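You operate a simulated robot arm through the tools that you are given. There is no shell and no other tool.

Carry out the task below with a simulated robot arm. There is one attempt and no reset: what you move stays moved.

TASK
Try the red and the yellow spider in the play tester; scrap any over the limit.
Fine: a worn one goes in the scrap tray, a sound one back where it lay.

It is judged by the outcome, as a careful person would: the job done as asked, and still so three seconds after it is handed in. It fails if anything else is knocked over, pushed out of place, dropped, spilled or broken.

THE ROBOT
A 6-joint arm with a two-finger parallel gripper, fixed in place. Base frame: the origin is at the foot of the arm, x ahead of it, y to its left, z up; the work surface is at about z = 0.8. Lengths are in m, angles in degrees, forces in N, time in s.
With the tool pointing down near the work surface it reaches from about 0.26 to 0.68 m from the base axis. Its first joint turns from -66.0 to 66.0 degrees. Payload 2.9 kg.
The tool frame sits at the grasp point between the pads (the TCP): z along the fingers, y along the line on which they close. The tips reach 0.03 m beyond it. Largest opening 0.11 m; finger width 0.02, thickness 0.01; the body of the gripper, 0.048 by 0.112 m, starts 0.055 m behind the TCP.
Orientation is that of the tool frame in the base frame, as [roll, pitch, yaw] about the fixed x, y, z axes, in that order (R = Rz(yaw) Ry(pitch) Rx(roll)). With the fingers straight down and closing along the base's y, the tool's x points along the base's -x, its y along +y and its z along -z.

THE INTERFACE
- The arm moves only by the tool drive_tool. Its argument "commands" is a list of rows, each a list of 7 numbers: the turn, a rotation vector about the tool's x, y, z in units of 4 degrees (1.0 is 4 degrees), then the shift along the tool's x, y, z in units of 40 mm (1.0 is 40 mm), then the gripper command, from -1 (fully open) to 1 (shut), values between in proportion. In form: [[wx, wy, wz, tx, ty, tz, hand], ...]. A call has 1 to 20 rows; each row shifts and turns the commanded pose from where the row before left it, along the tool's axes as they then stand. A call with a number of a shift or a turn outside -1 to 1 is refused whole. A row lasts 0.2 s, in which the tool goes at most 0.05 m and 8.6 degrees; a call with a longer step from one row to the next is refused whole, and so is a gripper value outside its range. A pose out of reach is approached as far as the arm can. The call stops where the force on the tool passes 40 N (or 10 N more than at its start, if that is more) or the arm is blocked; 0.2 s more then pass. Each finger travels about 0.108 m/s and halts on what it meets, pressing with about 29 N; the grip force reading is that of the motor and also rises with nothing between the fingers. The clock runs only during rows and for 0.2 s after the last one: add rows that do not move to give the fingers time. The reply holds the time, the measured pose of the TCP, the force on the tool along the base axes, the opening and the grip force, in the units named above and with some noise, with the torque about the TCP (base axes, N m) and any sound that the robot's microphone picked up.
- Cameras (640 x 400 px; columns grow to the right, rows downward): "scene" is fixed at [0.0581, 0.4165, 1.3942]; the picture's right is [-0.91, -0.41, 0.00], its down [-0.20, 0.43, -0.88] and it looks along [0.36, -0.80, -0.47] (base axes); focal length 326 px, centre (320, 200). "wrist" rides on the gripper at [0.072, 0.017, -0.103] in the tool frame; the picture's right is [-0.23, 0.97, 0.00], its down [-0.76, -0.18, -0.62] and it looks along [-0.61, -0.14, 0.78] (tool axes); focal length 222 px, centre (320, 200). There is no depth. A picture from a camera that has moved, and an enlarged one, comes with that camera's place and axes in the base frame and with its lens.
- capture(camera): a new picture of that camera. It takes no simulated time.
- enlarge(camera, box): a new picture of the part [left, top, right, bottom] of that camera's present view, enlarged. It takes no simulated time.
- job_done(): hands the job in; it is judged then, once.

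Nothing tells you positions but the pictures and the camera data. Unless the task says otherwise, let go and move clear before handing in.

The tools are called as a command line: name --pt "numbers of a row" for each row, then --argument value for the rest, lists and objects as JSON in quotes. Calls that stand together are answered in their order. drive_tool: Moves the arm, as the interface text tells. Its arguments: {"type":"object","properties":{"commands":{"type":"array","items":{"type":"array","items":{"type":"number"}}}},"required":["commands"]} The other tools are called the same way: capture (camera) takes a picture; enlarge (camera, box) takes an enlarged picture of a part of a camera's view; job_done () hands the job in.

At the start:

```text
time: 0.0
position: [0.3244, -0.2432, 1.0754]
ee_rot: [-180.0, 0.0, -180.0]
contact_force: [0.4, 0.1, 0.3]
moment: [0.01, 0.0, -0.03]
finger_gap: 0.11
grip_force: 0.1
```

scene: 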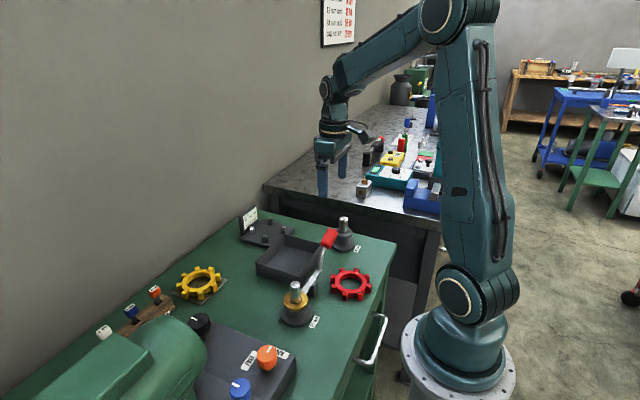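
wrist: 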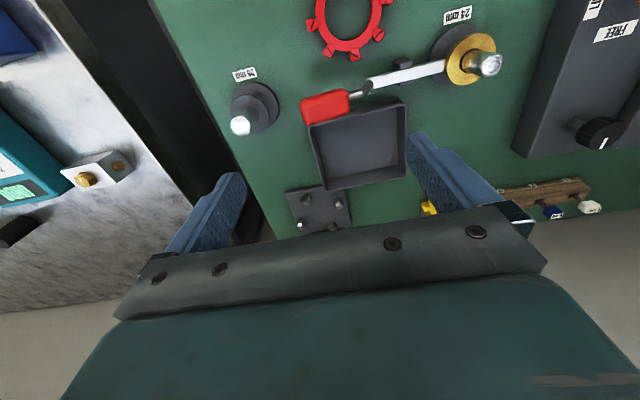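

I see a green bench with a red and a yellow spider (toothed rings), two posts with labels, a dark tray, a pegged plate and a control box. I'll look closer before moving.

enlarge --camera "scene" --box '[160, 190, 400, 340]'

enlarge --camera "scene" --box '[80, 270, 320, 400]'

enlarge --camera "wrist" --box '[200, 0, 520, 200]'

enlarge --camera "scene" --box '[300, 0, 380, 50]'

enlarge --camera "scene" --box '[300, 100, 460, 220]'

```text
2.67 times, centred on (280, 265) of scene
camera zoom: at [0.0581, 0.4165, 1.3942], right [-0.91, -0.41, 0.0], down [-0.2, 0.43, -0.88], along [0.36, -0.8, -0.47], focal length 868 px, centre (427, 27)
```

zoom: 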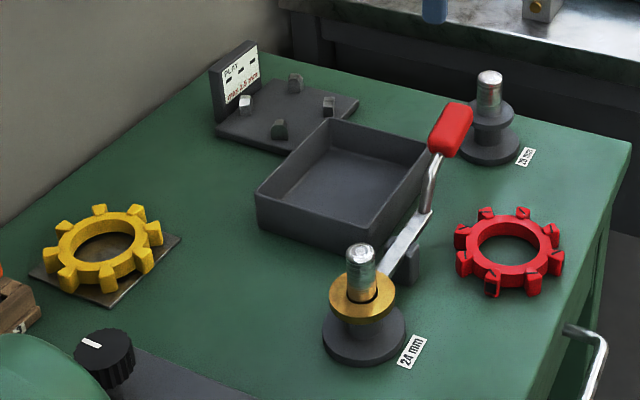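

```text
2.67 times, centred on (200, 335) of scene
camera zoom: at [0.0581, 0.4165, 1.3942], right [-0.91, -0.41, 0.0], down [-0.2, 0.43, -0.88], along [0.36, -0.8, -0.47], focal length 868 px, centre (640, -160)
```

zoom: 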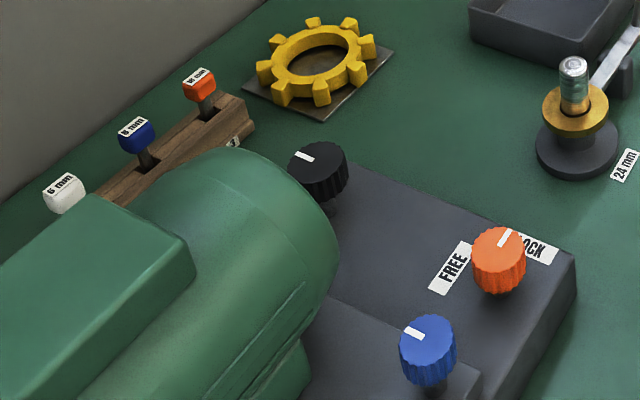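

```text
2.00 times, centred on (360, 100) of wrist
camera zoom: at [0.25, -0.2274, 1.1781], right [0.23, 0.97, 0.0], down [0.76, -0.18, 0.62], along [0.61, -0.14, -0.78], focal length 444 px, centre (240, 400)
```

zoom: 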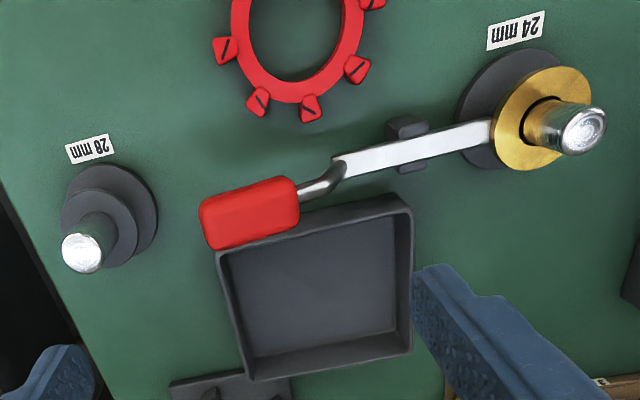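

```text
8.00 times, centred on (340, 25) of scene
camera zoom: at [0.0581, 0.4165, 1.3942], right [-0.91, -0.41, 0.0], down [-0.2, 0.43, -0.88], along [0.36, -0.8, -0.47], focal length 2604 px, centre (160, 1600)
```

zoom: 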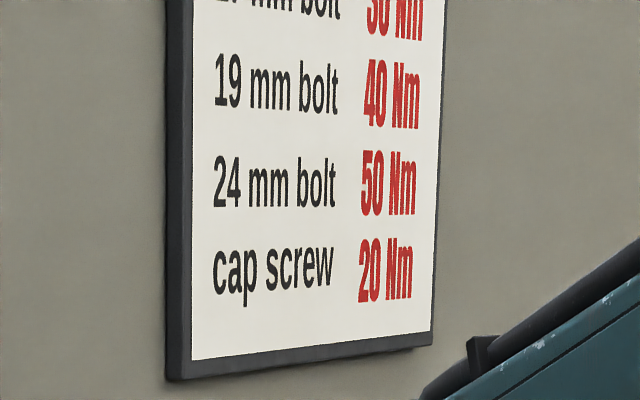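

```text
3.33 times, centred on (380, 160) of scene
camera zoom: at [0.0581, 0.4165, 1.3942], right [-0.91, -0.41, 0.0], down [-0.2, 0.43, -0.88], along [0.36, -0.8, -0.47], focal length 1085 px, centre (120, 333)
```

zoom: 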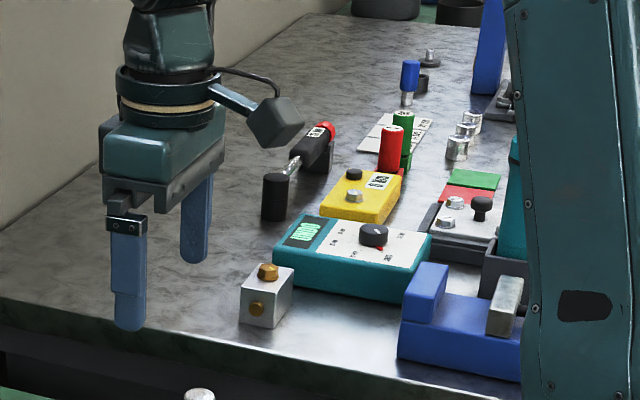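

The dark plate with four pegs and the "PLAY" sign looks like the tester. I'll zoom in on the sign and tray.

enlarge --camera "scene" --box '[232, 200, 304, 250]'

enlarge --camera "scene" --box '[250, 230, 340, 290]'

enlarge --camera "scene" --box '[170, 255, 242, 305]'

enlarge --camera "scene" --box '[320, 255, 392, 305]'

enlarge --camera "wrist" --box '[260, 140, 440, 250]'

```text
8.00 times, centred on (268, 225) of scene
camera zoom: at [0.0581, 0.4165, 1.3942], right [-0.91, -0.41, 0.0], down [-0.2, 0.43, -0.88], along [0.36, -0.8, -0.47], focal length 2604 px, centre (736, 0)
```

zoom: 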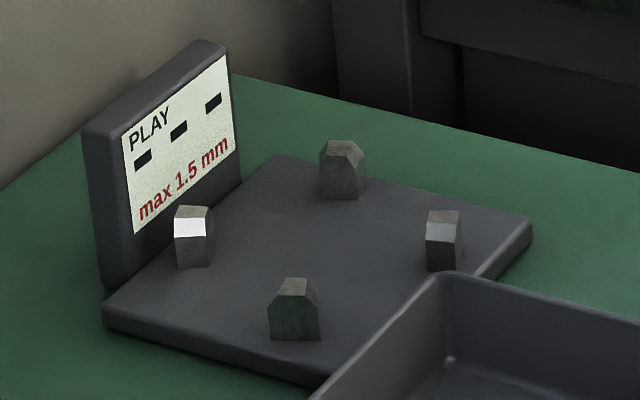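

```text
6.67 times, centred on (295, 260) of scene
camera zoom: at [0.0581, 0.4165, 1.3942], right [-0.91, -0.41, 0.0], down [-0.2, 0.43, -0.88], along [0.36, -0.8, -0.47], focal length 2170 px, centre (487, -200)
```

zoom: 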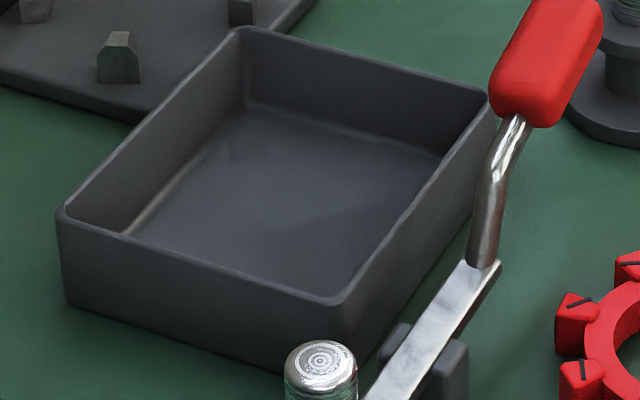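

```text
8.00 times, centred on (206, 280) of scene
camera zoom: at [0.0581, 0.4165, 1.3942], right [-0.91, -0.41, 0.0], down [-0.2, 0.43, -0.88], along [0.36, -0.8, -0.47], focal length 2604 px, centre (1232, -440)
```

zoom: 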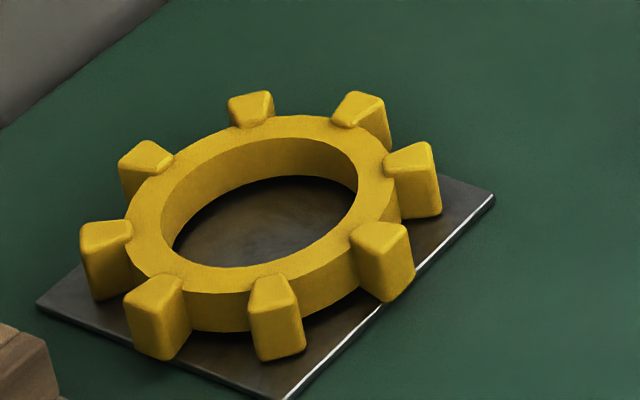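

```text
8.00 times, centred on (356, 280) of scene
camera zoom: at [0.0581, 0.4165, 1.3942], right [-0.91, -0.41, 0.0], down [-0.2, 0.43, -0.88], along [0.36, -0.8, -0.47], focal length 2604 px, centre (32, -440)
```

zoom: 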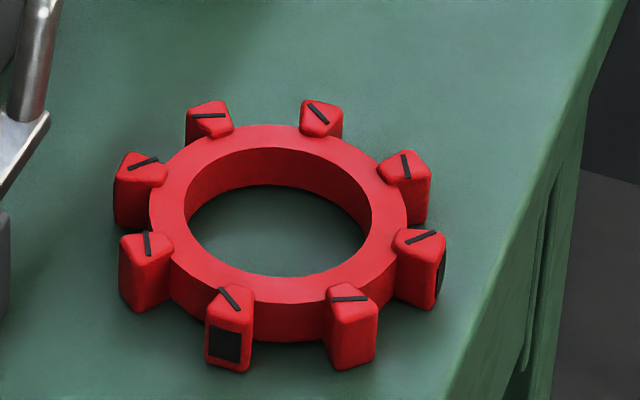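

```text
3.56 times, centred on (350, 195) of wrist
camera zoom: at [0.25, -0.2274, 1.1781], right [0.23, 0.97, 0.0], down [0.76, -0.18, 0.62], along [0.61, -0.14, -0.78], focal length 790 px, centre (213, 218)
```

zoom: 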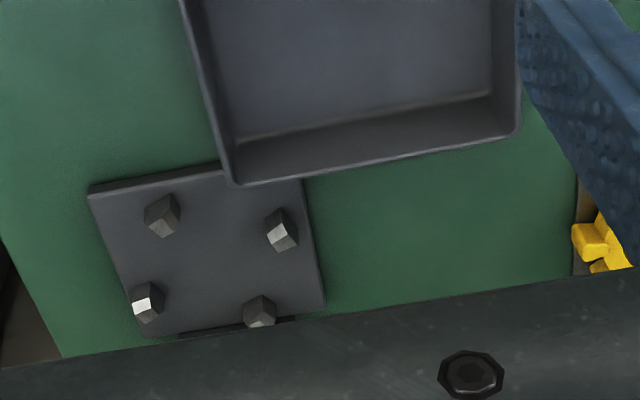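

Red spider is about (0.245,-0.19), yellow about (0.60,-0.03), tester about (0.565,-0.31), tray about (0.44,-0.23), and a lever's red knob is near (0.33,-0.24,0.895). I'll move the wrist camera over the yellow spider to refine these.

drive_tool --pt "0 0 0 -0.519 0.7375 0 -1" --pt "0 0 0 -0.519 0.7375 0 -1" --pt "0 0 0 -0.519 0.7375 0 -1" --pt "0 0 0 -0.519 0.7375 0 -1" --pt "0 0 0 -0.519 0.7375 0 -1" --pt "0 0 0 -0.519 0.7375 0 -1" --pt "0 0 0 -0.519 0.7375 0 -1" --pt "0 0 0 -0.519 0.7375 0 -1" --pt "0 0 0 0 0 0 -1"

capture --camera "wrist"

capture --camera "scene"

```text
time: 2.0
position: [0.4893, -0.0067, 1.0754]
ee_rot: [180.0, 0.0, -180.0]
contact_force: [-0.1, 0.4, -0.6]
moment: [0.03, -0.03, 0.02]
finger_gap: 0.1101
grip_force: 0.0
```

```text
taken
camera wrist: at [0.4161, 0.0092, 1.1782], right [0.23, 0.97, 0.0], down [0.76, -0.18, 0.62], along [0.61, -0.14, -0.78], focal length 222 px, centre (320, 200)
```

wrist: 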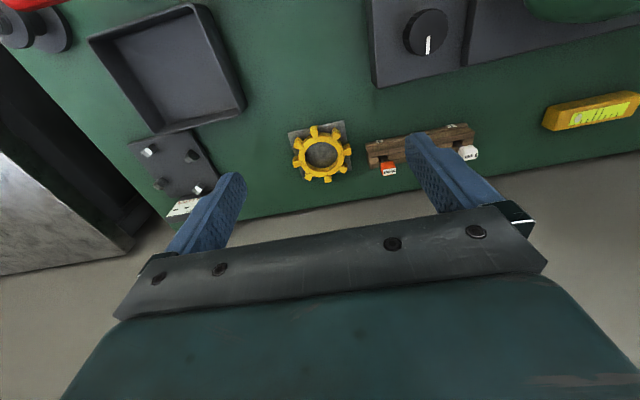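

```text
taken
```

scene: 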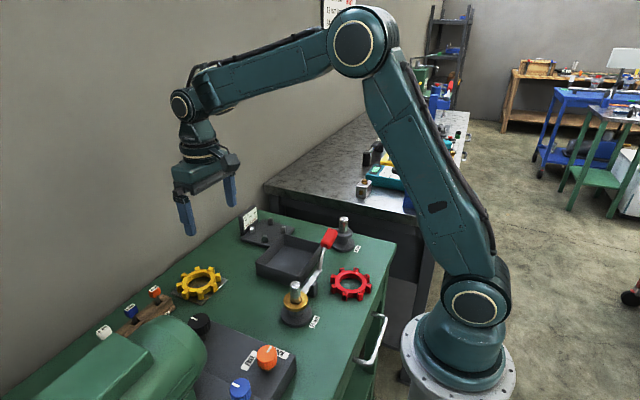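

enlarge --camera "wrist" --box '[280, 110, 360, 190]'

enlarge --camera "wrist" --box '[110, 110, 238, 222]'

enlarge --camera "wrist" --box '[0, 0, 256, 160]'

```text
5.00 times, centred on (320, 150) of wrist
camera zoom: at [0.4161, 0.0092, 1.1782], right [0.23, 0.97, 0.0], down [0.76, -0.18, 0.62], along [0.61, -0.14, -0.78], focal length 1111 px, centre (320, 450)
```

zoom: 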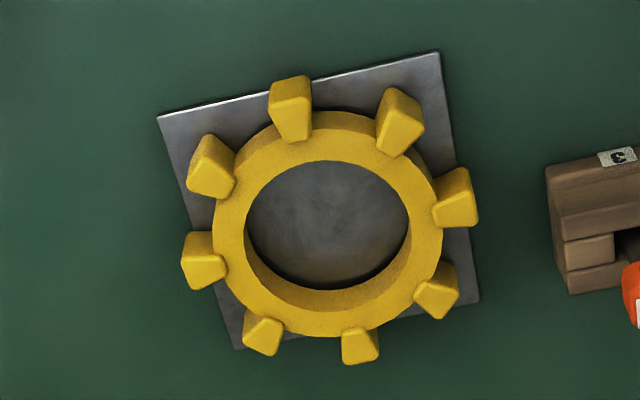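

```text
3.57 times, centred on (174, 166) of wrist
camera zoom: at [0.4161, 0.0092, 1.1782], right [0.23, 0.97, 0.0], down [0.76, -0.18, 0.62], along [0.61, -0.14, -0.78], focal length 793 px, centre (841, 321)
```

zoom: 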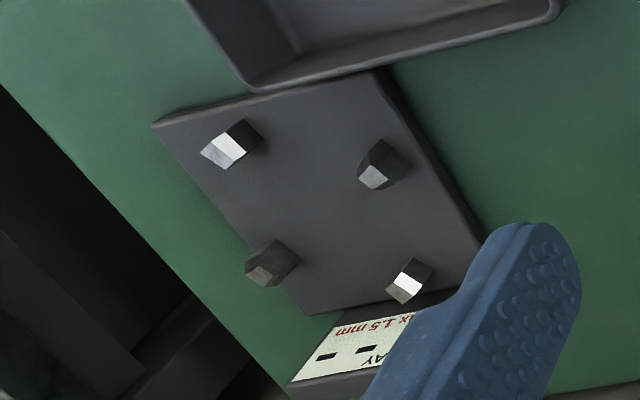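

```text
2.50 times, centred on (128, 80) of wrist
camera zoom: at [0.4161, 0.0092, 1.1782], right [0.23, 0.97, 0.0], down [0.76, -0.18, 0.62], along [0.61, -0.14, -0.78], focal length 555 px, centre (800, 500)
```

zoom: 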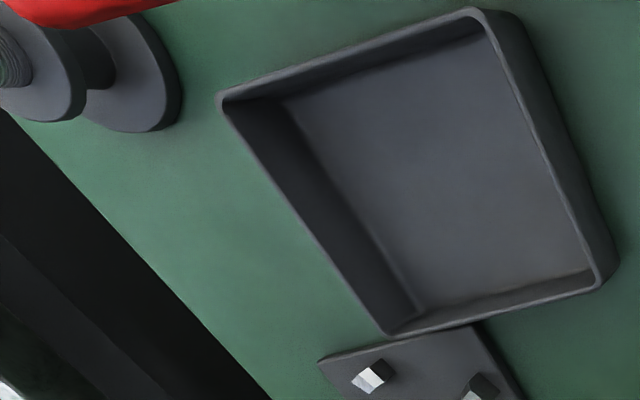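

The yellow spider is about (0.596,-0.030), ring ID about 56 mm, tip-to-tip about 103 mm, with a leg nearly along +y. Next I take a closer look at the tester pegs.

drive_tool --pt "0 0 0 -0.05 -0.897 0.234 -1" --pt "0 0 0 -0.05 -0.897 0.234 -1" --pt "0 0 0 -0.05 -0.897 0.234 -1" --pt "0 0 0 -0.05 -0.897 0.234 -1" --pt "0 0 0 -0.05 -0.897 0.234 -1" --pt "0 0 0 -0.05 -0.897 0.234 -1" --pt "0 0 0 -0.05 -0.897 0.234 -1" --pt "0 0 0 -0.05 -0.897 0.234 -1" --pt "0 0 0 0 0 0 -1"

capture --camera "wrist"

enlarge --camera "wrist" --box '[250, 80, 410, 200]'

enlarge --camera "scene" --box '[160, 130, 320, 250]'

```text
time: 4.0
position: [0.5062, -0.2959, 1.0001]
ee_rot: [180.0, 0.0, -179.9]
contact_force: [-0.4, -0.1, -0.3]
moment: [-0.03, -0.01, 0.01]
finger_gap: 0.1101
grip_force: 0.1
```

```text
taken
camera wrist: at [0.4319, -0.2789, 1.1031], right [0.23, 0.97, 0.0], down [0.76, -0.18, 0.62], along [0.61, -0.14, -0.78], focal length 222 px, centre (320, 200)
```

wrist: 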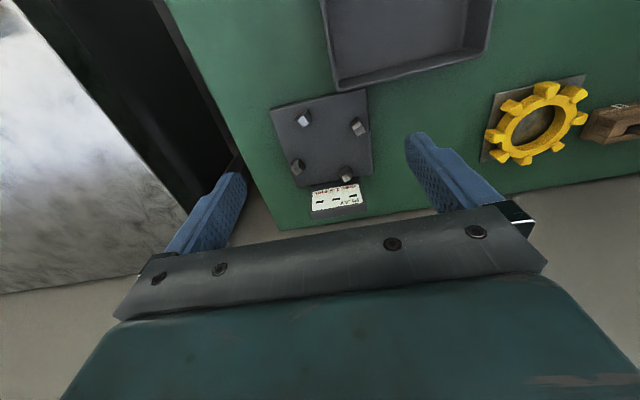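

```text
3.33 times, centred on (330, 140) of wrist
camera zoom: at [0.4319, -0.2789, 1.1031], right [0.23, 0.97, 0.0], down [0.76, -0.18, 0.62], along [0.61, -0.14, -0.78], focal length 740 px, centre (287, 400)
```

zoom: 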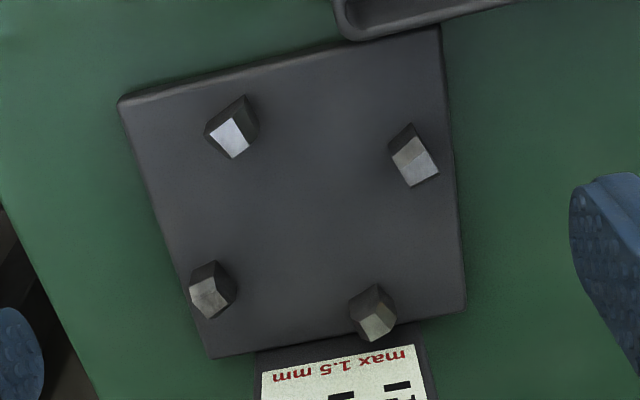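

```text
3.33 times, centred on (240, 190) of scene
camera zoom: at [0.0582, 0.4165, 1.3942], right [-0.91, -0.41, 0.0], down [-0.2, 0.43, -0.88], along [0.36, -0.8, -0.47], focal length 1085 px, centre (587, 233)
```

zoom: 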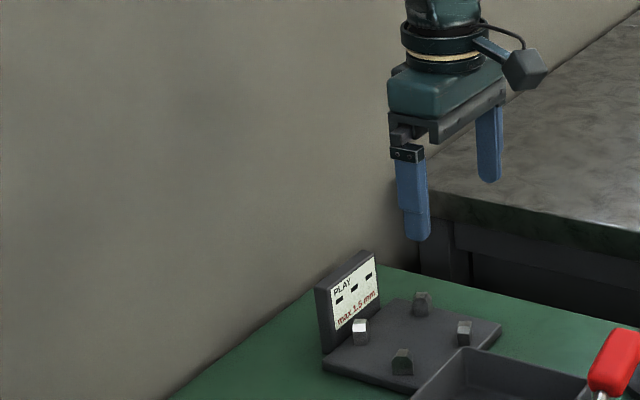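

Zooming further to get peg geometry accurately.

enlarge --camera "wrist" --box '[290, 95, 370, 145]'

enlarge --camera "wrist" --box '[285, 145, 365, 195]'

enlarge --camera "wrist" --box '[300, 175, 370, 225]'

```text
8.00 times, centred on (330, 120) of wrist
camera zoom: at [0.4319, -0.2789, 1.1031], right [0.23, 0.97, 0.0], down [0.76, -0.18, 0.62], along [0.61, -0.14, -0.78], focal length 1777 px, centre (240, 840)
```

zoom: 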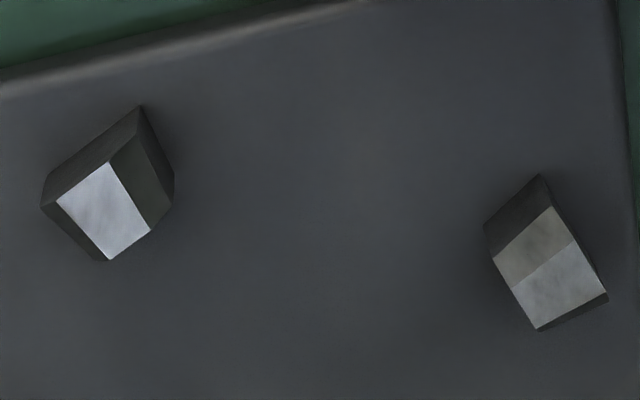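

```text
8.00 times, centred on (325, 170) of wrist
camera zoom: at [0.4319, -0.2789, 1.1031], right [0.23, 0.97, 0.0], down [0.76, -0.18, 0.62], along [0.61, -0.14, -0.78], focal length 1777 px, centre (280, 440)
```

zoom: 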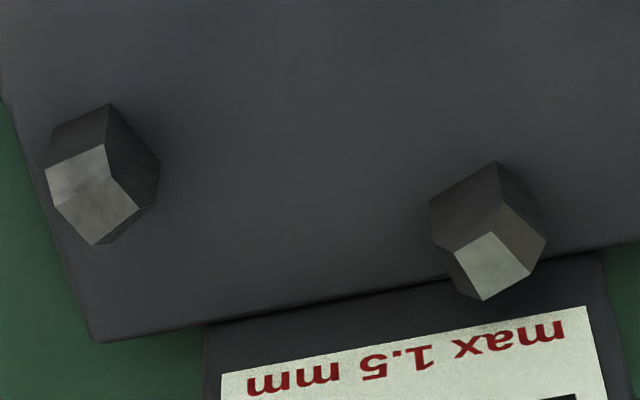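

```text
8.00 times, centred on (335, 200) of wrist
camera zoom: at [0.4319, -0.2789, 1.1031], right [0.23, 0.97, 0.0], down [0.76, -0.18, 0.62], along [0.61, -0.14, -0.78], focal length 1777 px, centre (200, 200)
```

zoom: 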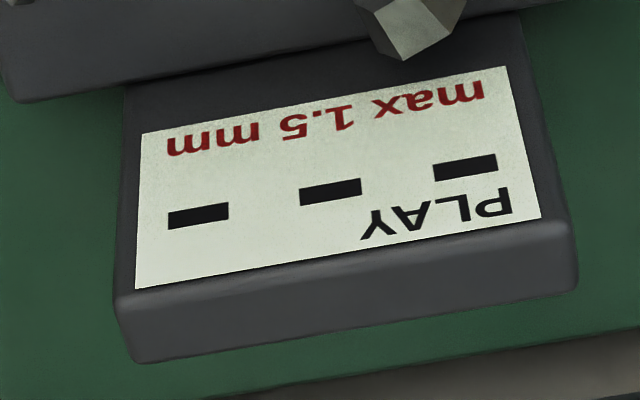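

enlarge --camera "scene" --box '[250, 212, 298, 246]'

enlarge --camera "scene" --box '[236, 205, 276, 240]'

```text
11.76 times, centred on (274, 229) of scene
camera zoom: at [0.0582, 0.4165, 1.3942], right [-0.91, -0.41, 0.0], down [-0.2, 0.43, -0.88], along [0.36, -0.8, -0.47], focal length 3830 px, centre (861, -141)
```

zoom: 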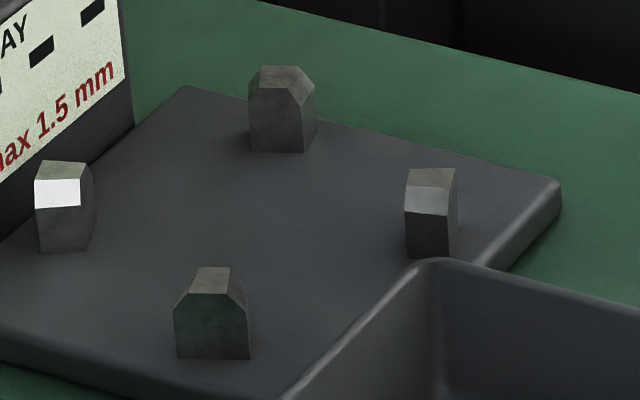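

```text
11.43 times, centred on (256, 222) of scene
camera zoom: at [0.0582, 0.4165, 1.3942], right [-0.91, -0.41, 0.0], down [-0.2, 0.43, -0.88], along [0.36, -0.8, -0.47], focal length 3721 px, centre (1051, -57)
```

zoom: 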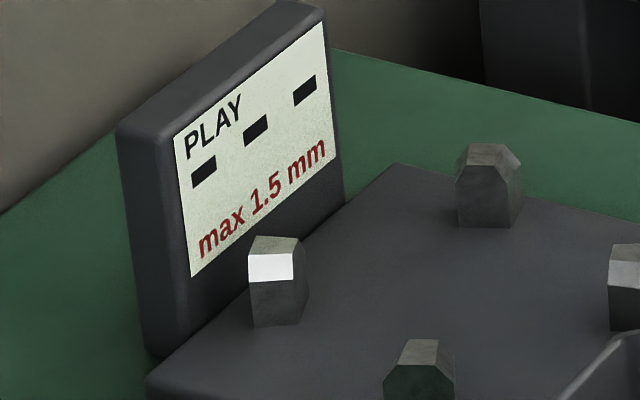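

Tester centre is (0.565,-0.302) with dogs at about 22° + 90°k, so a seated spider has legs at ±90°/0°. I'll grip each spider on its −y leg (one finger in the bore, one outside), starting with the yellow; now I hover over it.

drive_tool --pt "0 0 0 -0.284 0.709 0.219 -1" --pt "0 0 0 -0.284 0.709 0.219 -1" --pt "0 0 0 -0.284 0.709 0.219 -1" --pt "0 0 0 -0.284 0.709 0.219 0.18" --pt "0 0 0 -0.284 0.709 0.219 0.18" --pt "0 0 0 -0.284 0.709 0.219 0.18" --pt "0 0 0 -0.284 0.709 0.219 0.18" --pt "0 0 0 -0.284 0.709 0.219 0.18" --pt "0 0 0 0 0 0 0.18"

capture --camera "wrist"

enlarge --camera "wrist" --box '[260, 80, 420, 200]'

enlarge --camera "scene" --box '[130, 210, 290, 330]'

```text
time: 6.0
position: [0.5957, -0.0668, 0.9286]
ee_rot: [179.9, 0.0, -180.0]
contact_force: [-0.3, 0.7, -0.5]
moment: [0.01, 0.0, 0.02]
finger_gap: 0.0449
grip_force: 0.0
```

```text
taken
camera wrist: at [0.5231, -0.0506, 1.0324], right [0.23, 0.97, 0.0], down [0.76, -0.18, 0.62], along [0.61, -0.14, -0.78], focal length 222 px, centre (320, 200)
```

wrist: 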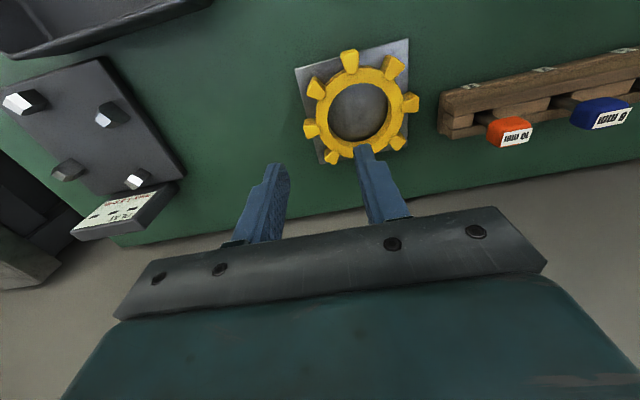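

```text
3.33 times, centred on (340, 140) of wrist
camera zoom: at [0.5231, -0.0506, 1.0324], right [0.23, 0.97, 0.0], down [0.76, -0.18, 0.62], along [0.61, -0.14, -0.78], focal length 740 px, centre (253, 400)
```

zoom: 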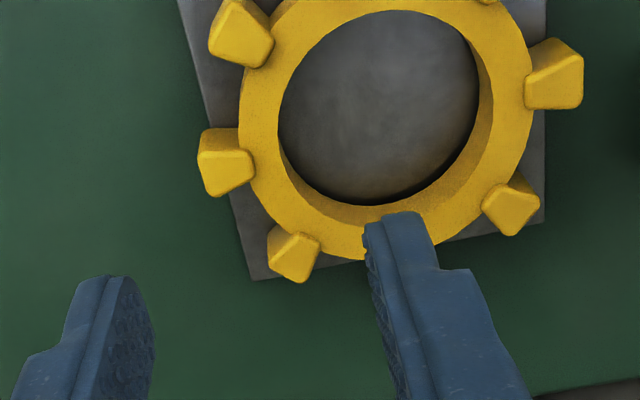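

```text
3.33 times, centred on (210, 270) of scene
camera zoom: at [0.0581, 0.4165, 1.3942], right [-0.91, -0.41, 0.0], down [-0.2, 0.43, -0.88], along [0.36, -0.8, -0.47], focal length 1085 px, centre (687, -33)
```

zoom: 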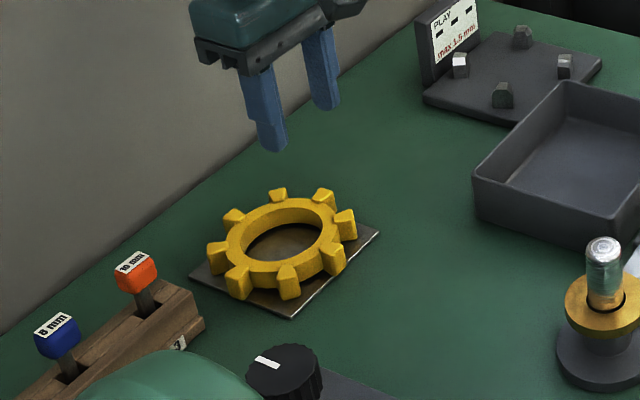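

Centre of the yellow is about (0.597,-0.031), leg axis about 91.5°. I'll align and lower to just above it, then check.

drive_tool --pt "0 0 -0.375 -0.058 -0.08 0 0.18" --pt "0 0 0 0 0 0.6 0.18" --pt "0 0 0 0 0 0.6 0.18" --pt "0 0 0 0 0 0.4 0.18" --pt "0 0 0 0 0 0 0.18"

enlarge --camera "wrist" --box '[240, 60, 420, 200]'

enlarge --camera "scene" --box '[150, 230, 270, 320]'

```text
time: 7.2
position: [0.5975, -0.0702, 0.8636]
ee_rot: [180.0, 0.0, -178.4]
contact_force: [0.9, -0.1, 0.4]
moment: [-0.01, 0.0, 0.0]
finger_gap: 0.0452
grip_force: 0.1
```

```text
2.86 times, centred on (330, 130) of wrist
camera zoom: at [0.5246, -0.0562, 0.9679], right [0.2, 0.98, 0.0], down [0.77, -0.16, 0.62], along [0.61, -0.13, -0.78], focal length 635 px, centre (291, 400)
```

zoom: 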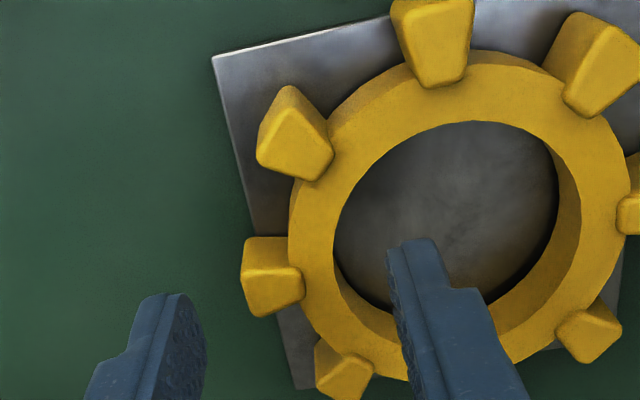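

```text
4.44 times, centred on (210, 275) of scene
camera zoom: at [0.0582, 0.4165, 1.3942], right [-0.91, -0.41, 0.0], down [-0.2, 0.43, -0.88], along [0.36, -0.8, -0.47], focal length 1447 px, centre (809, -133)
```

zoom: 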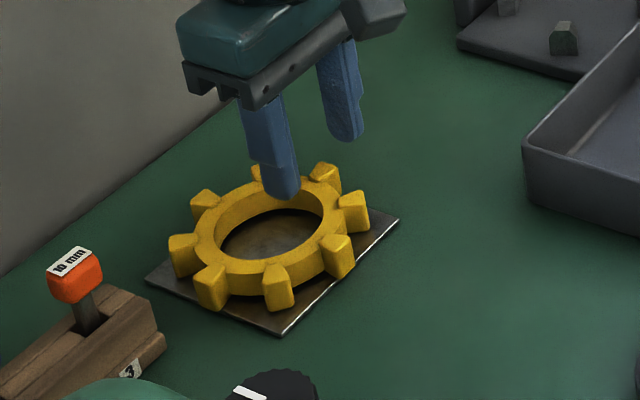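

Fingers straddle the −y leg well. Lowering the last bit and closing.

drive_tool --pt "0 0 0 -0.025 0 0.235 0.18" --pt "0 0 0 0 0 0.235 0.18" --pt "0 0 0 0 0 0 0.18" --pt "0 0 0 0 0 0 0.6" --pt "0 0 0 0 0 0 1" --pt "0 0 0 0 0 0 1" --pt "0 0 0 0 0 0 1"

enlarge --camera "wrist" --box '[240, 60, 420, 200]'

enlarge --camera "scene" --box '[150, 230, 270, 320]'

```text
time: 8.8
position: [0.5991, -0.0708, 0.847]
ee_rot: [179.9, 0.0, -178.4]
contact_force: [0.9, 0.1, 0.2]
moment: [-0.01, -0.03, -0.03]
finger_gap: 0.0228
grip_force: 29.2
```

```text
2.86 times, centred on (330, 130) of wrist
camera zoom: at [0.526, -0.0564, 0.9493], right [0.2, 0.98, 0.0], down [0.77, -0.16, 0.62], along [0.61, -0.13, -0.78], focal length 635 px, centre (291, 400)
```

zoom: 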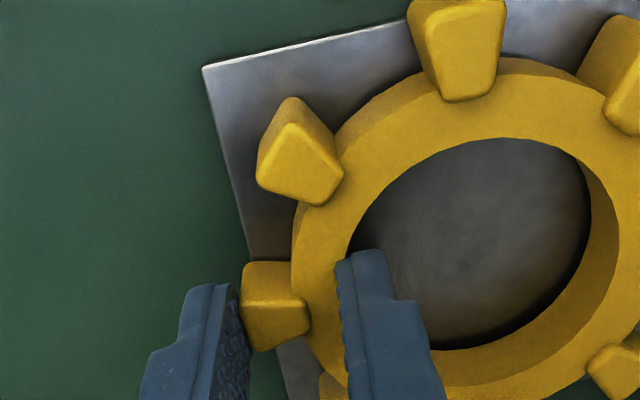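

```text
4.44 times, centred on (210, 275) of scene
camera zoom: at [0.0582, 0.4165, 1.3942], right [-0.91, -0.41, 0.0], down [-0.2, 0.43, -0.88], along [0.36, -0.8, -0.47], focal length 1447 px, centre (809, -133)
```

zoom: 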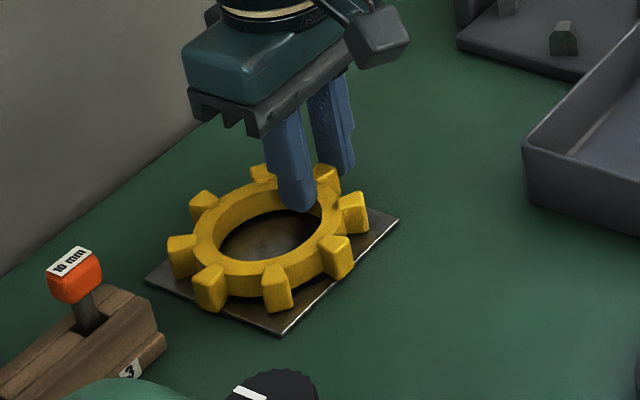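

Gripped (gap 22.8 mm, 29 N). Lifting gently and checking it hangs level.

drive_tool --pt "0 0 0 0 0 -0.3 1" --pt "0 0 0 0 0 -0.6 1" --pt "0 0 0 0 0 -0.6 1" --pt "0 0 0 0 0 -0.6 1" --pt "0 0 0 0 0 0 1"

capture --camera "wrist"

enlarge --camera "scene" --box '[150, 200, 270, 310]'

```text
time: 10.0
position: [0.5998, -0.0711, 0.9319]
ee_rot: [-180.0, 0.0, -178.4]
contact_force: [0.3, -0.4, 0.2]
moment: [0.0, -0.01, -0.02]
finger_gap: 0.0
grip_force: 29.4
```

```text
taken
camera wrist: at [0.5265, -0.0572, 1.0347], right [0.2, 0.98, 0.0], down [0.77, -0.16, 0.62], along [0.61, -0.13, -0.78], focal length 222 px, centre (320, 200)
```

wrist: 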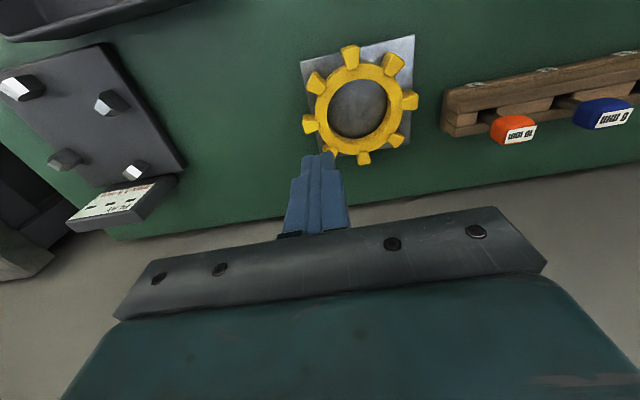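

```text
3.64 times, centred on (210, 255) of scene
camera zoom: at [0.0581, 0.4165, 1.3942], right [-0.91, -0.41, 0.0], down [-0.2, 0.43, -0.88], along [0.36, -0.8, -0.47], focal length 1184 px, centre (720, 0)
```

zoom: 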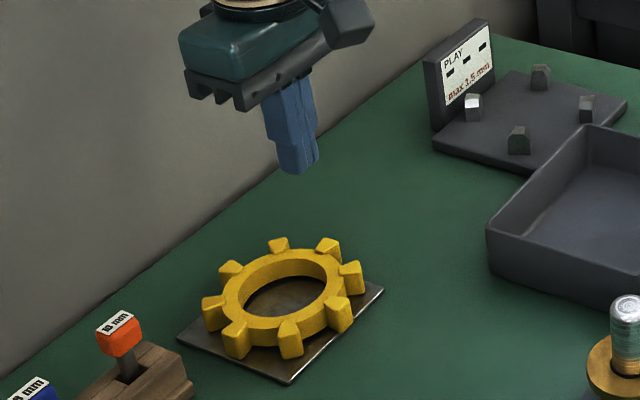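

The grip was too shallow: the fingers slid off and the spider stayed on its plate, apparently unmoved. Let me look at the finger shape and the spider's cross-section more closely before a deeper grip.

enlarge --camera "scene" --box '[200, 205, 260, 250]'

enlarge --camera "scene" --box '[172, 258, 240, 305]'

enlarge --camera "wrist" --box '[270, 30, 430, 240]'

```text
8.89 times, centred on (230, 228) of scene
camera zoom: at [0.0581, 0.4165, 1.3942], right [-0.91, -0.41, 0.0], down [-0.2, 0.43, -0.88], along [0.36, -0.8, -0.47], focal length 2894 px, centre (1120, -44)
```

zoom: 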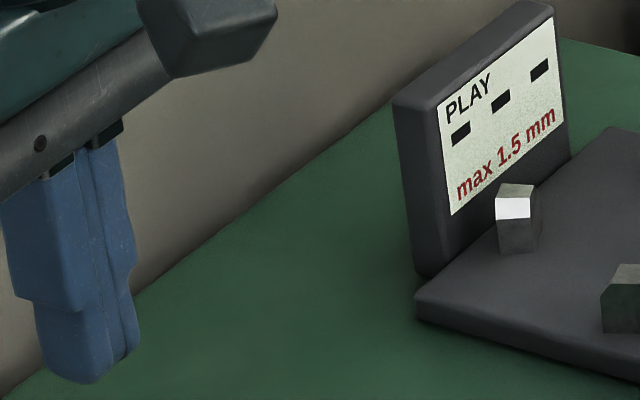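

```text
8.51 times, centred on (206, 282) of scene
camera zoom: at [0.0581, 0.4165, 1.3942], right [-0.91, -0.41, 0.0], down [-0.2, 0.43, -0.88], along [0.36, -0.8, -0.47], focal length 2771 px, centre (1290, -494)
```

zoom: 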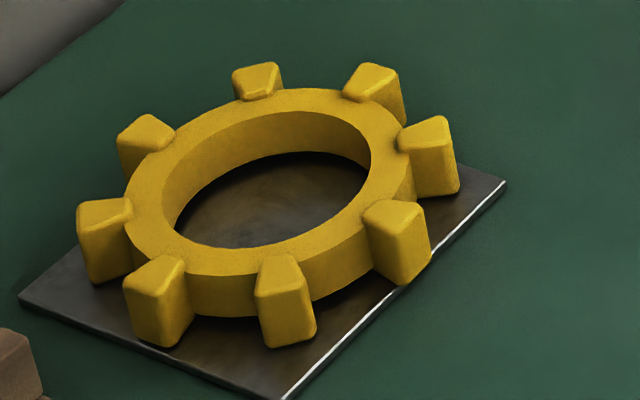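

```text
1.90 times, centred on (350, 135) of wrist
camera zoom: at [0.5265, -0.0572, 1.0347], right [0.2, 0.98, 0.0], down [0.77, -0.16, 0.62], along [0.61, -0.13, -0.78], focal length 423 px, centre (263, 324)
```

zoom: 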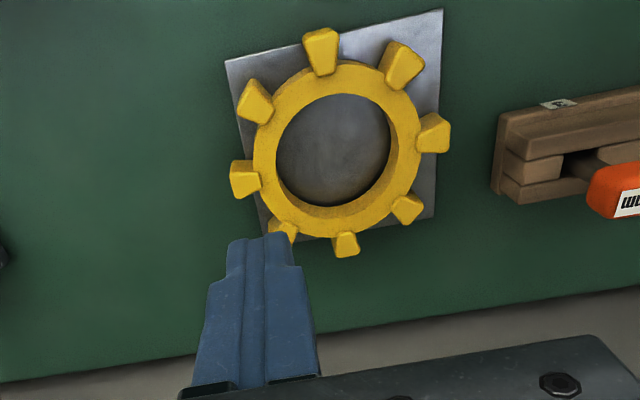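

The ring section is thinner than the legs (about mid-height), which explains the slip. A balanced internal grip looks better: closed fingers down the bore, then open against the inner wall. Moving to the bore centre, just above.

drive_tool --pt "0 0 0 0.042 1.0 0 1" --pt "0 0 0 0 0 0.7 1" --pt "0 0 0 0 0 0.7 1" --pt "0 0 0 0 0 0.1 1" --pt "0 0 0 0 0 0 1"

enlarge --camera "wrist" --box '[220, 30, 420, 200]'

enlarge --camera "scene" --box '[160, 230, 250, 310]'

```text
time: 11.2
position: [0.5961, -0.0322, 0.8695]
ee_rot: [-180.0, 0.0, -178.5]
contact_force: [-1.0, -0.2, 0.4]
moment: [-0.01, 0.01, -0.01]
finger_gap: 0.0
grip_force: 28.5
```

```text
2.35 times, centred on (320, 115) of wrist
camera zoom: at [0.5239, -0.0172, 0.9737], right [0.2, 0.98, 0.0], down [0.77, -0.16, 0.62], along [0.61, -0.13, -0.78], focal length 523 px, centre (320, 400)
```

zoom: 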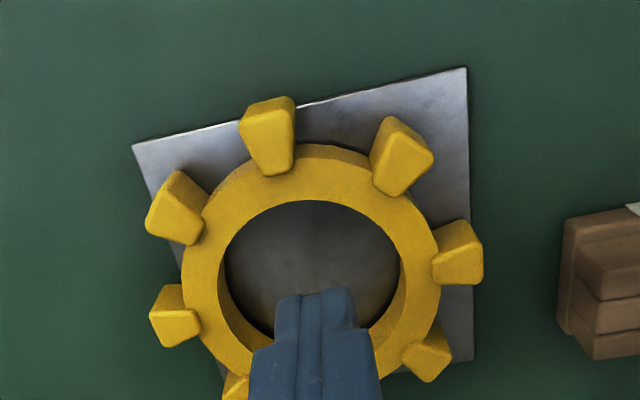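

```text
5.00 times, centred on (205, 270) of scene
camera zoom: at [0.0581, 0.4165, 1.3942], right [-0.91, -0.41, 0.0], down [-0.2, 0.43, -0.88], along [0.36, -0.8, -0.47], focal length 1628 px, centre (895, -150)
```

zoom: 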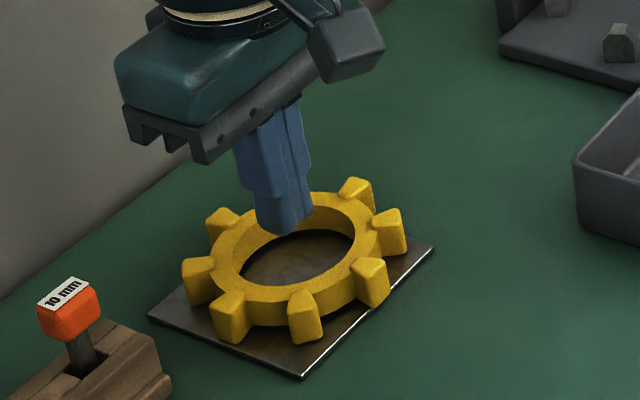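

Centred in the bore within about 2 mm. Descending into the bore and opening against the wall.

drive_tool --pt "0 0 0 -0.0375 -0.0325 0.2 1" --pt "0 0 0 0 0 0.3 1" --pt "0 0 0 0 0 0.29 1" --pt "0 0 0 0 0 0 1" --pt "0 0 0 0 0 0 0.6" --pt "0 0 0 0 0 0 0.2" --pt "0 0 0 0 0 0 0.2" --pt "0 0 0 0 0 0 0.2"

enlarge --camera "wrist" --box '[220, 30, 420, 200]'

enlarge --camera "scene" --box '[160, 230, 250, 310]'

```text
time: 13.0
position: [0.5987, -0.0335, 0.8384]
ee_rot: [-180.0, -0.1, -178.3]
contact_force: [0.8, -0.3, 0.1]
moment: [0.03, 0.0, 0.01]
finger_gap: 0.0391
grip_force: 0.1
```

```text
2.35 times, centred on (320, 115) of wrist
camera zoom: at [0.5257, -0.0181, 0.942], right [0.2, 0.98, 0.0], down [0.77, -0.16, 0.62], along [0.61, -0.13, -0.78], focal length 523 px, centre (320, 400)
```

zoom: 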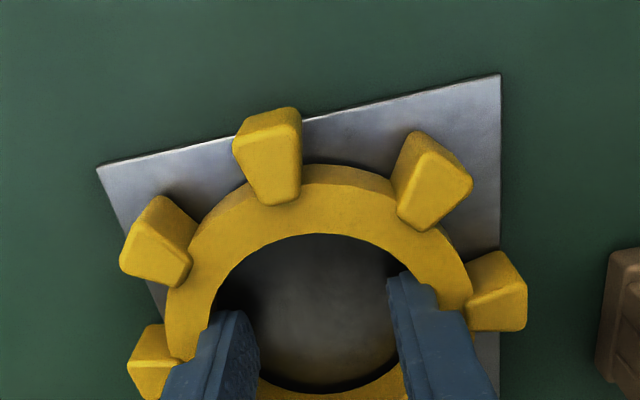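

```text
5.00 times, centred on (205, 270) of scene
camera zoom: at [0.0582, 0.4165, 1.3942], right [-0.91, -0.41, 0.0], down [-0.2, 0.43, -0.88], along [0.36, -0.8, -0.47], focal length 1628 px, centre (895, -150)
```

zoom: 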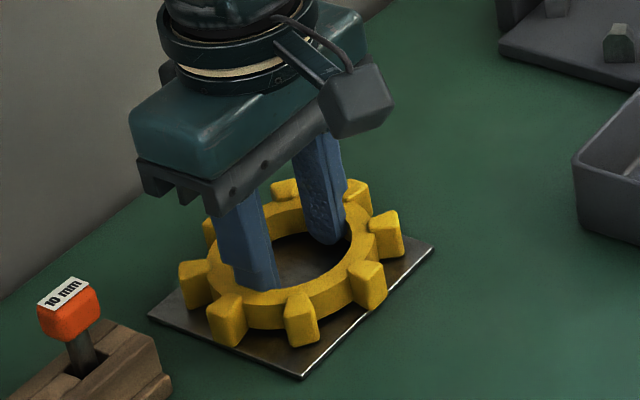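

The fingers halted at 39 mm, short of the commanded 44, so they're on the bore wall. I'll press fully outward and see whether it holds before lifting.

drive_tool --pt "0 0 0 0 0 0 -0.2" --pt "0 0 0 0 0 0 -1" --pt "0 0 0 0 0 0 -1"

```text
time: 13.8
position: [0.6003, -0.0336, 0.8383]
ee_rot: [180.0, 0.0, -178.4]
contact_force: [0.5, -0.5, -1.2]
moment: [-0.03, 0.0, -0.01]
finger_gap: 0.0403
grip_force: 0.0
```

drive_tool --pt "0 0 0 0 0 -0.2 -1" --pt "0 0 0 0 0 -0.2 -1" --pt "0 0 0 0 0 -0.2 -1" --pt "0 0 0 0 0 0 -1"

enlarge --camera "scene" --box '[160, 220, 250, 310]'

enlarge --camera "wrist" --box '[220, 30, 420, 200]'

```text
time: 14.8
position: [0.5979, -0.0317, 0.8631]
ee_rot: [179.9, 0.1, -178.4]
contact_force: [0.6, 0.2, -1.1]
moment: [0.04, 0.01, -0.02]
finger_gap: 0.0401
grip_force: 0.1
```

```text
4.44 times, centred on (205, 265) of scene
camera zoom: at [0.0582, 0.4165, 1.3942], right [-0.91, -0.41, 0.0], down [-0.2, 0.43, -0.88], along [0.36, -0.8, -0.47], focal length 1447 px, centre (831, -89)
```

zoom: 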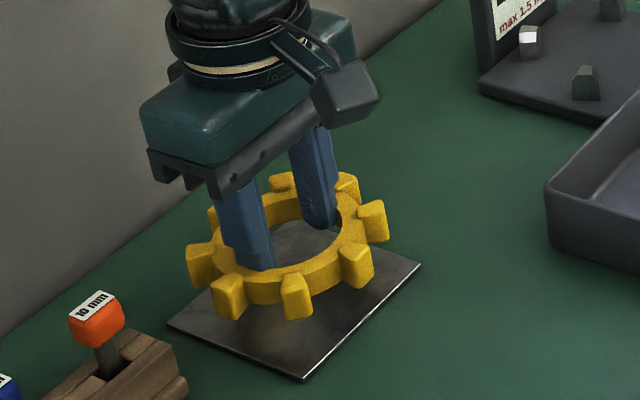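

```text
2.35 times, centred on (320, 115) of wrist
camera zoom: at [0.5248, -0.0177, 0.9665], right [0.2, 0.98, 0.0], down [0.77, -0.16, 0.62], along [0.61, -0.13, -0.78], focal length 523 px, centre (320, 400)
```

zoom: 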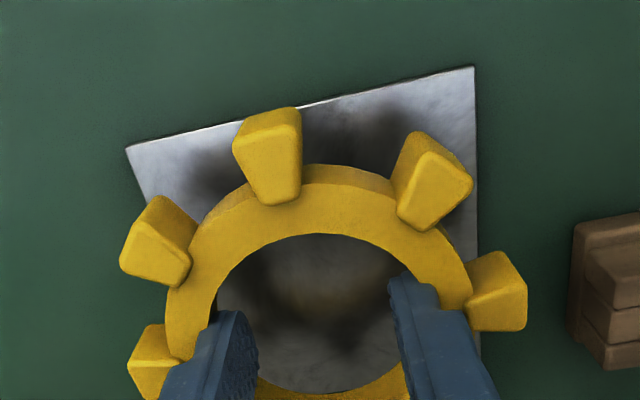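

The spider is held firmly and level, aligned with the tool axes. Carrying it to hover over the tester centre.

drive_tool --pt "0 0 0 0 0 -0.6 -1" --pt "0 0 0 0 0 -0.6 -1" --pt "0 0 0.42 0 0 -0.4 -1" --pt "0 0 0 0.092 -0.75 0 -1" --pt "0 0 0 0.092 -0.75 0 -1" --pt "0 0 0 0.092 -0.75 0 -1" --pt "0 0 0 0.092 -0.75 0 -1" --pt "0 0 0 0.092 -0.75 0 -1" --pt "0 0 0 0.092 -0.75 0 -1" --pt "0 0 0 0.092 -0.75 0 -1" --pt "0 0 0 0.092 -0.75 0 -1" --pt "0 0 0 0.089 -0.74 0 -1" --pt "0 0 0 0 0 0.5 -1" --pt "0 0 0 0 0 0 -1"

capture --camera "wrist"

enlarge --camera "wrist" --box '[220, 30, 420, 200]'

enlarge --camera "scene" --box '[225, 170, 315, 260]'

```text
time: 17.8
position: [0.5657, -0.3014, 0.9068]
ee_rot: [-180.0, 0.0, 179.9]
contact_force: [0.6, -0.3, -0.8]
moment: [-0.02, -0.02, 0.02]
finger_gap: 0.0402
grip_force: 0.0
```

```text
taken
camera wrist: at [0.4914, -0.2853, 1.01], right [0.23, 0.97, 0.0], down [0.76, -0.18, 0.62], along [0.61, -0.14, -0.78], focal length 222 px, centre (320, 200)
```

wrist: 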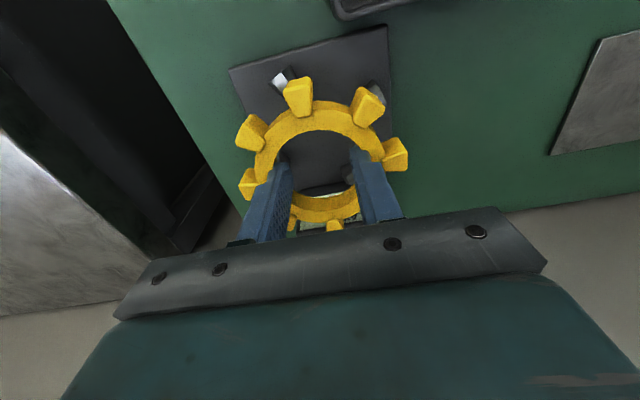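

```text
2.35 times, centred on (320, 115) of wrist
camera zoom: at [0.4914, -0.2853, 1.01], right [0.23, 0.97, 0.0], down [0.76, -0.18, 0.62], along [0.61, -0.14, -0.78], focal length 523 px, centre (320, 400)
```

zoom: 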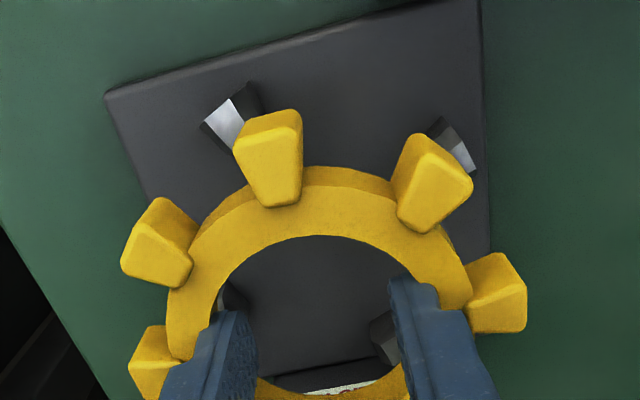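

```text
4.44 times, centred on (270, 215) of scene
camera zoom: at [0.0582, 0.4165, 1.3942], right [-0.91, -0.41, 0.0], down [-0.2, 0.43, -0.88], along [0.36, -0.8, -0.47], focal length 1447 px, centre (542, 133)
```

zoom: 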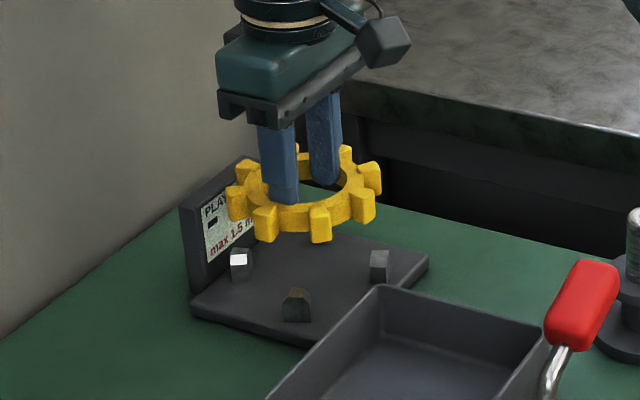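

Spider hovers over the tester. Lowering to about 15 mm above the dogs to verify gap-to-dog alignment.

drive_tool --pt "0 0 0 0 0 0.3 -1" --pt "0 0 0 0 0 0.25 -1" --pt "0 0 0 0 0 0 -1"

enlarge --camera "wrist" --box '[240, 50, 410, 180]'

enlarge --camera "scene" --box '[235, 190, 300, 245]'

```text
time: 18.6
position: [0.5646, -0.3005, 0.8848]
ee_rot: [-179.9, 0.0, 179.9]
contact_force: [-0.7, -0.5, -1.0]
moment: [-0.03, -0.03, -0.03]
finger_gap: 0.0401
grip_force: 0.0
```

```text
3.08 times, centred on (325, 115) of wrist
camera zoom: at [0.4919, -0.2852, 0.9881], right [0.23, 0.97, 0.0], down [0.76, -0.18, 0.62], along [0.61, -0.14, -0.78], focal length 684 px, centre (305, 462)
```

zoom: 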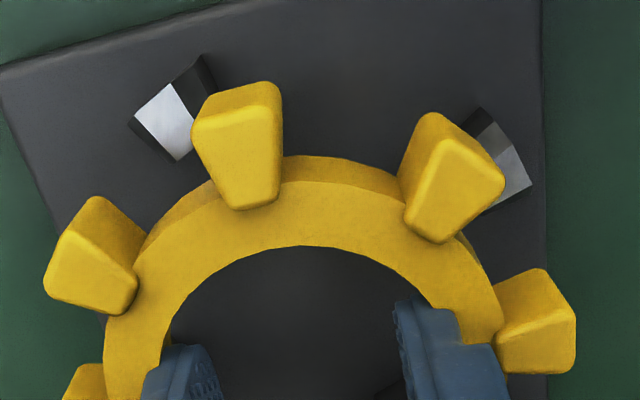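

```text
7.27 times, centred on (268, 218) of scene
camera zoom: at [0.0582, 0.4165, 1.3942], right [-0.91, -0.41, 0.0], down [-0.2, 0.43, -0.88], along [0.36, -0.8, -0.47], focal length 2368 px, centre (702, 73)
```

zoom: 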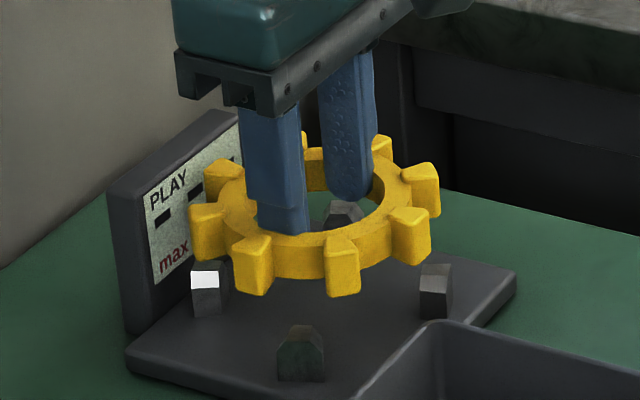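

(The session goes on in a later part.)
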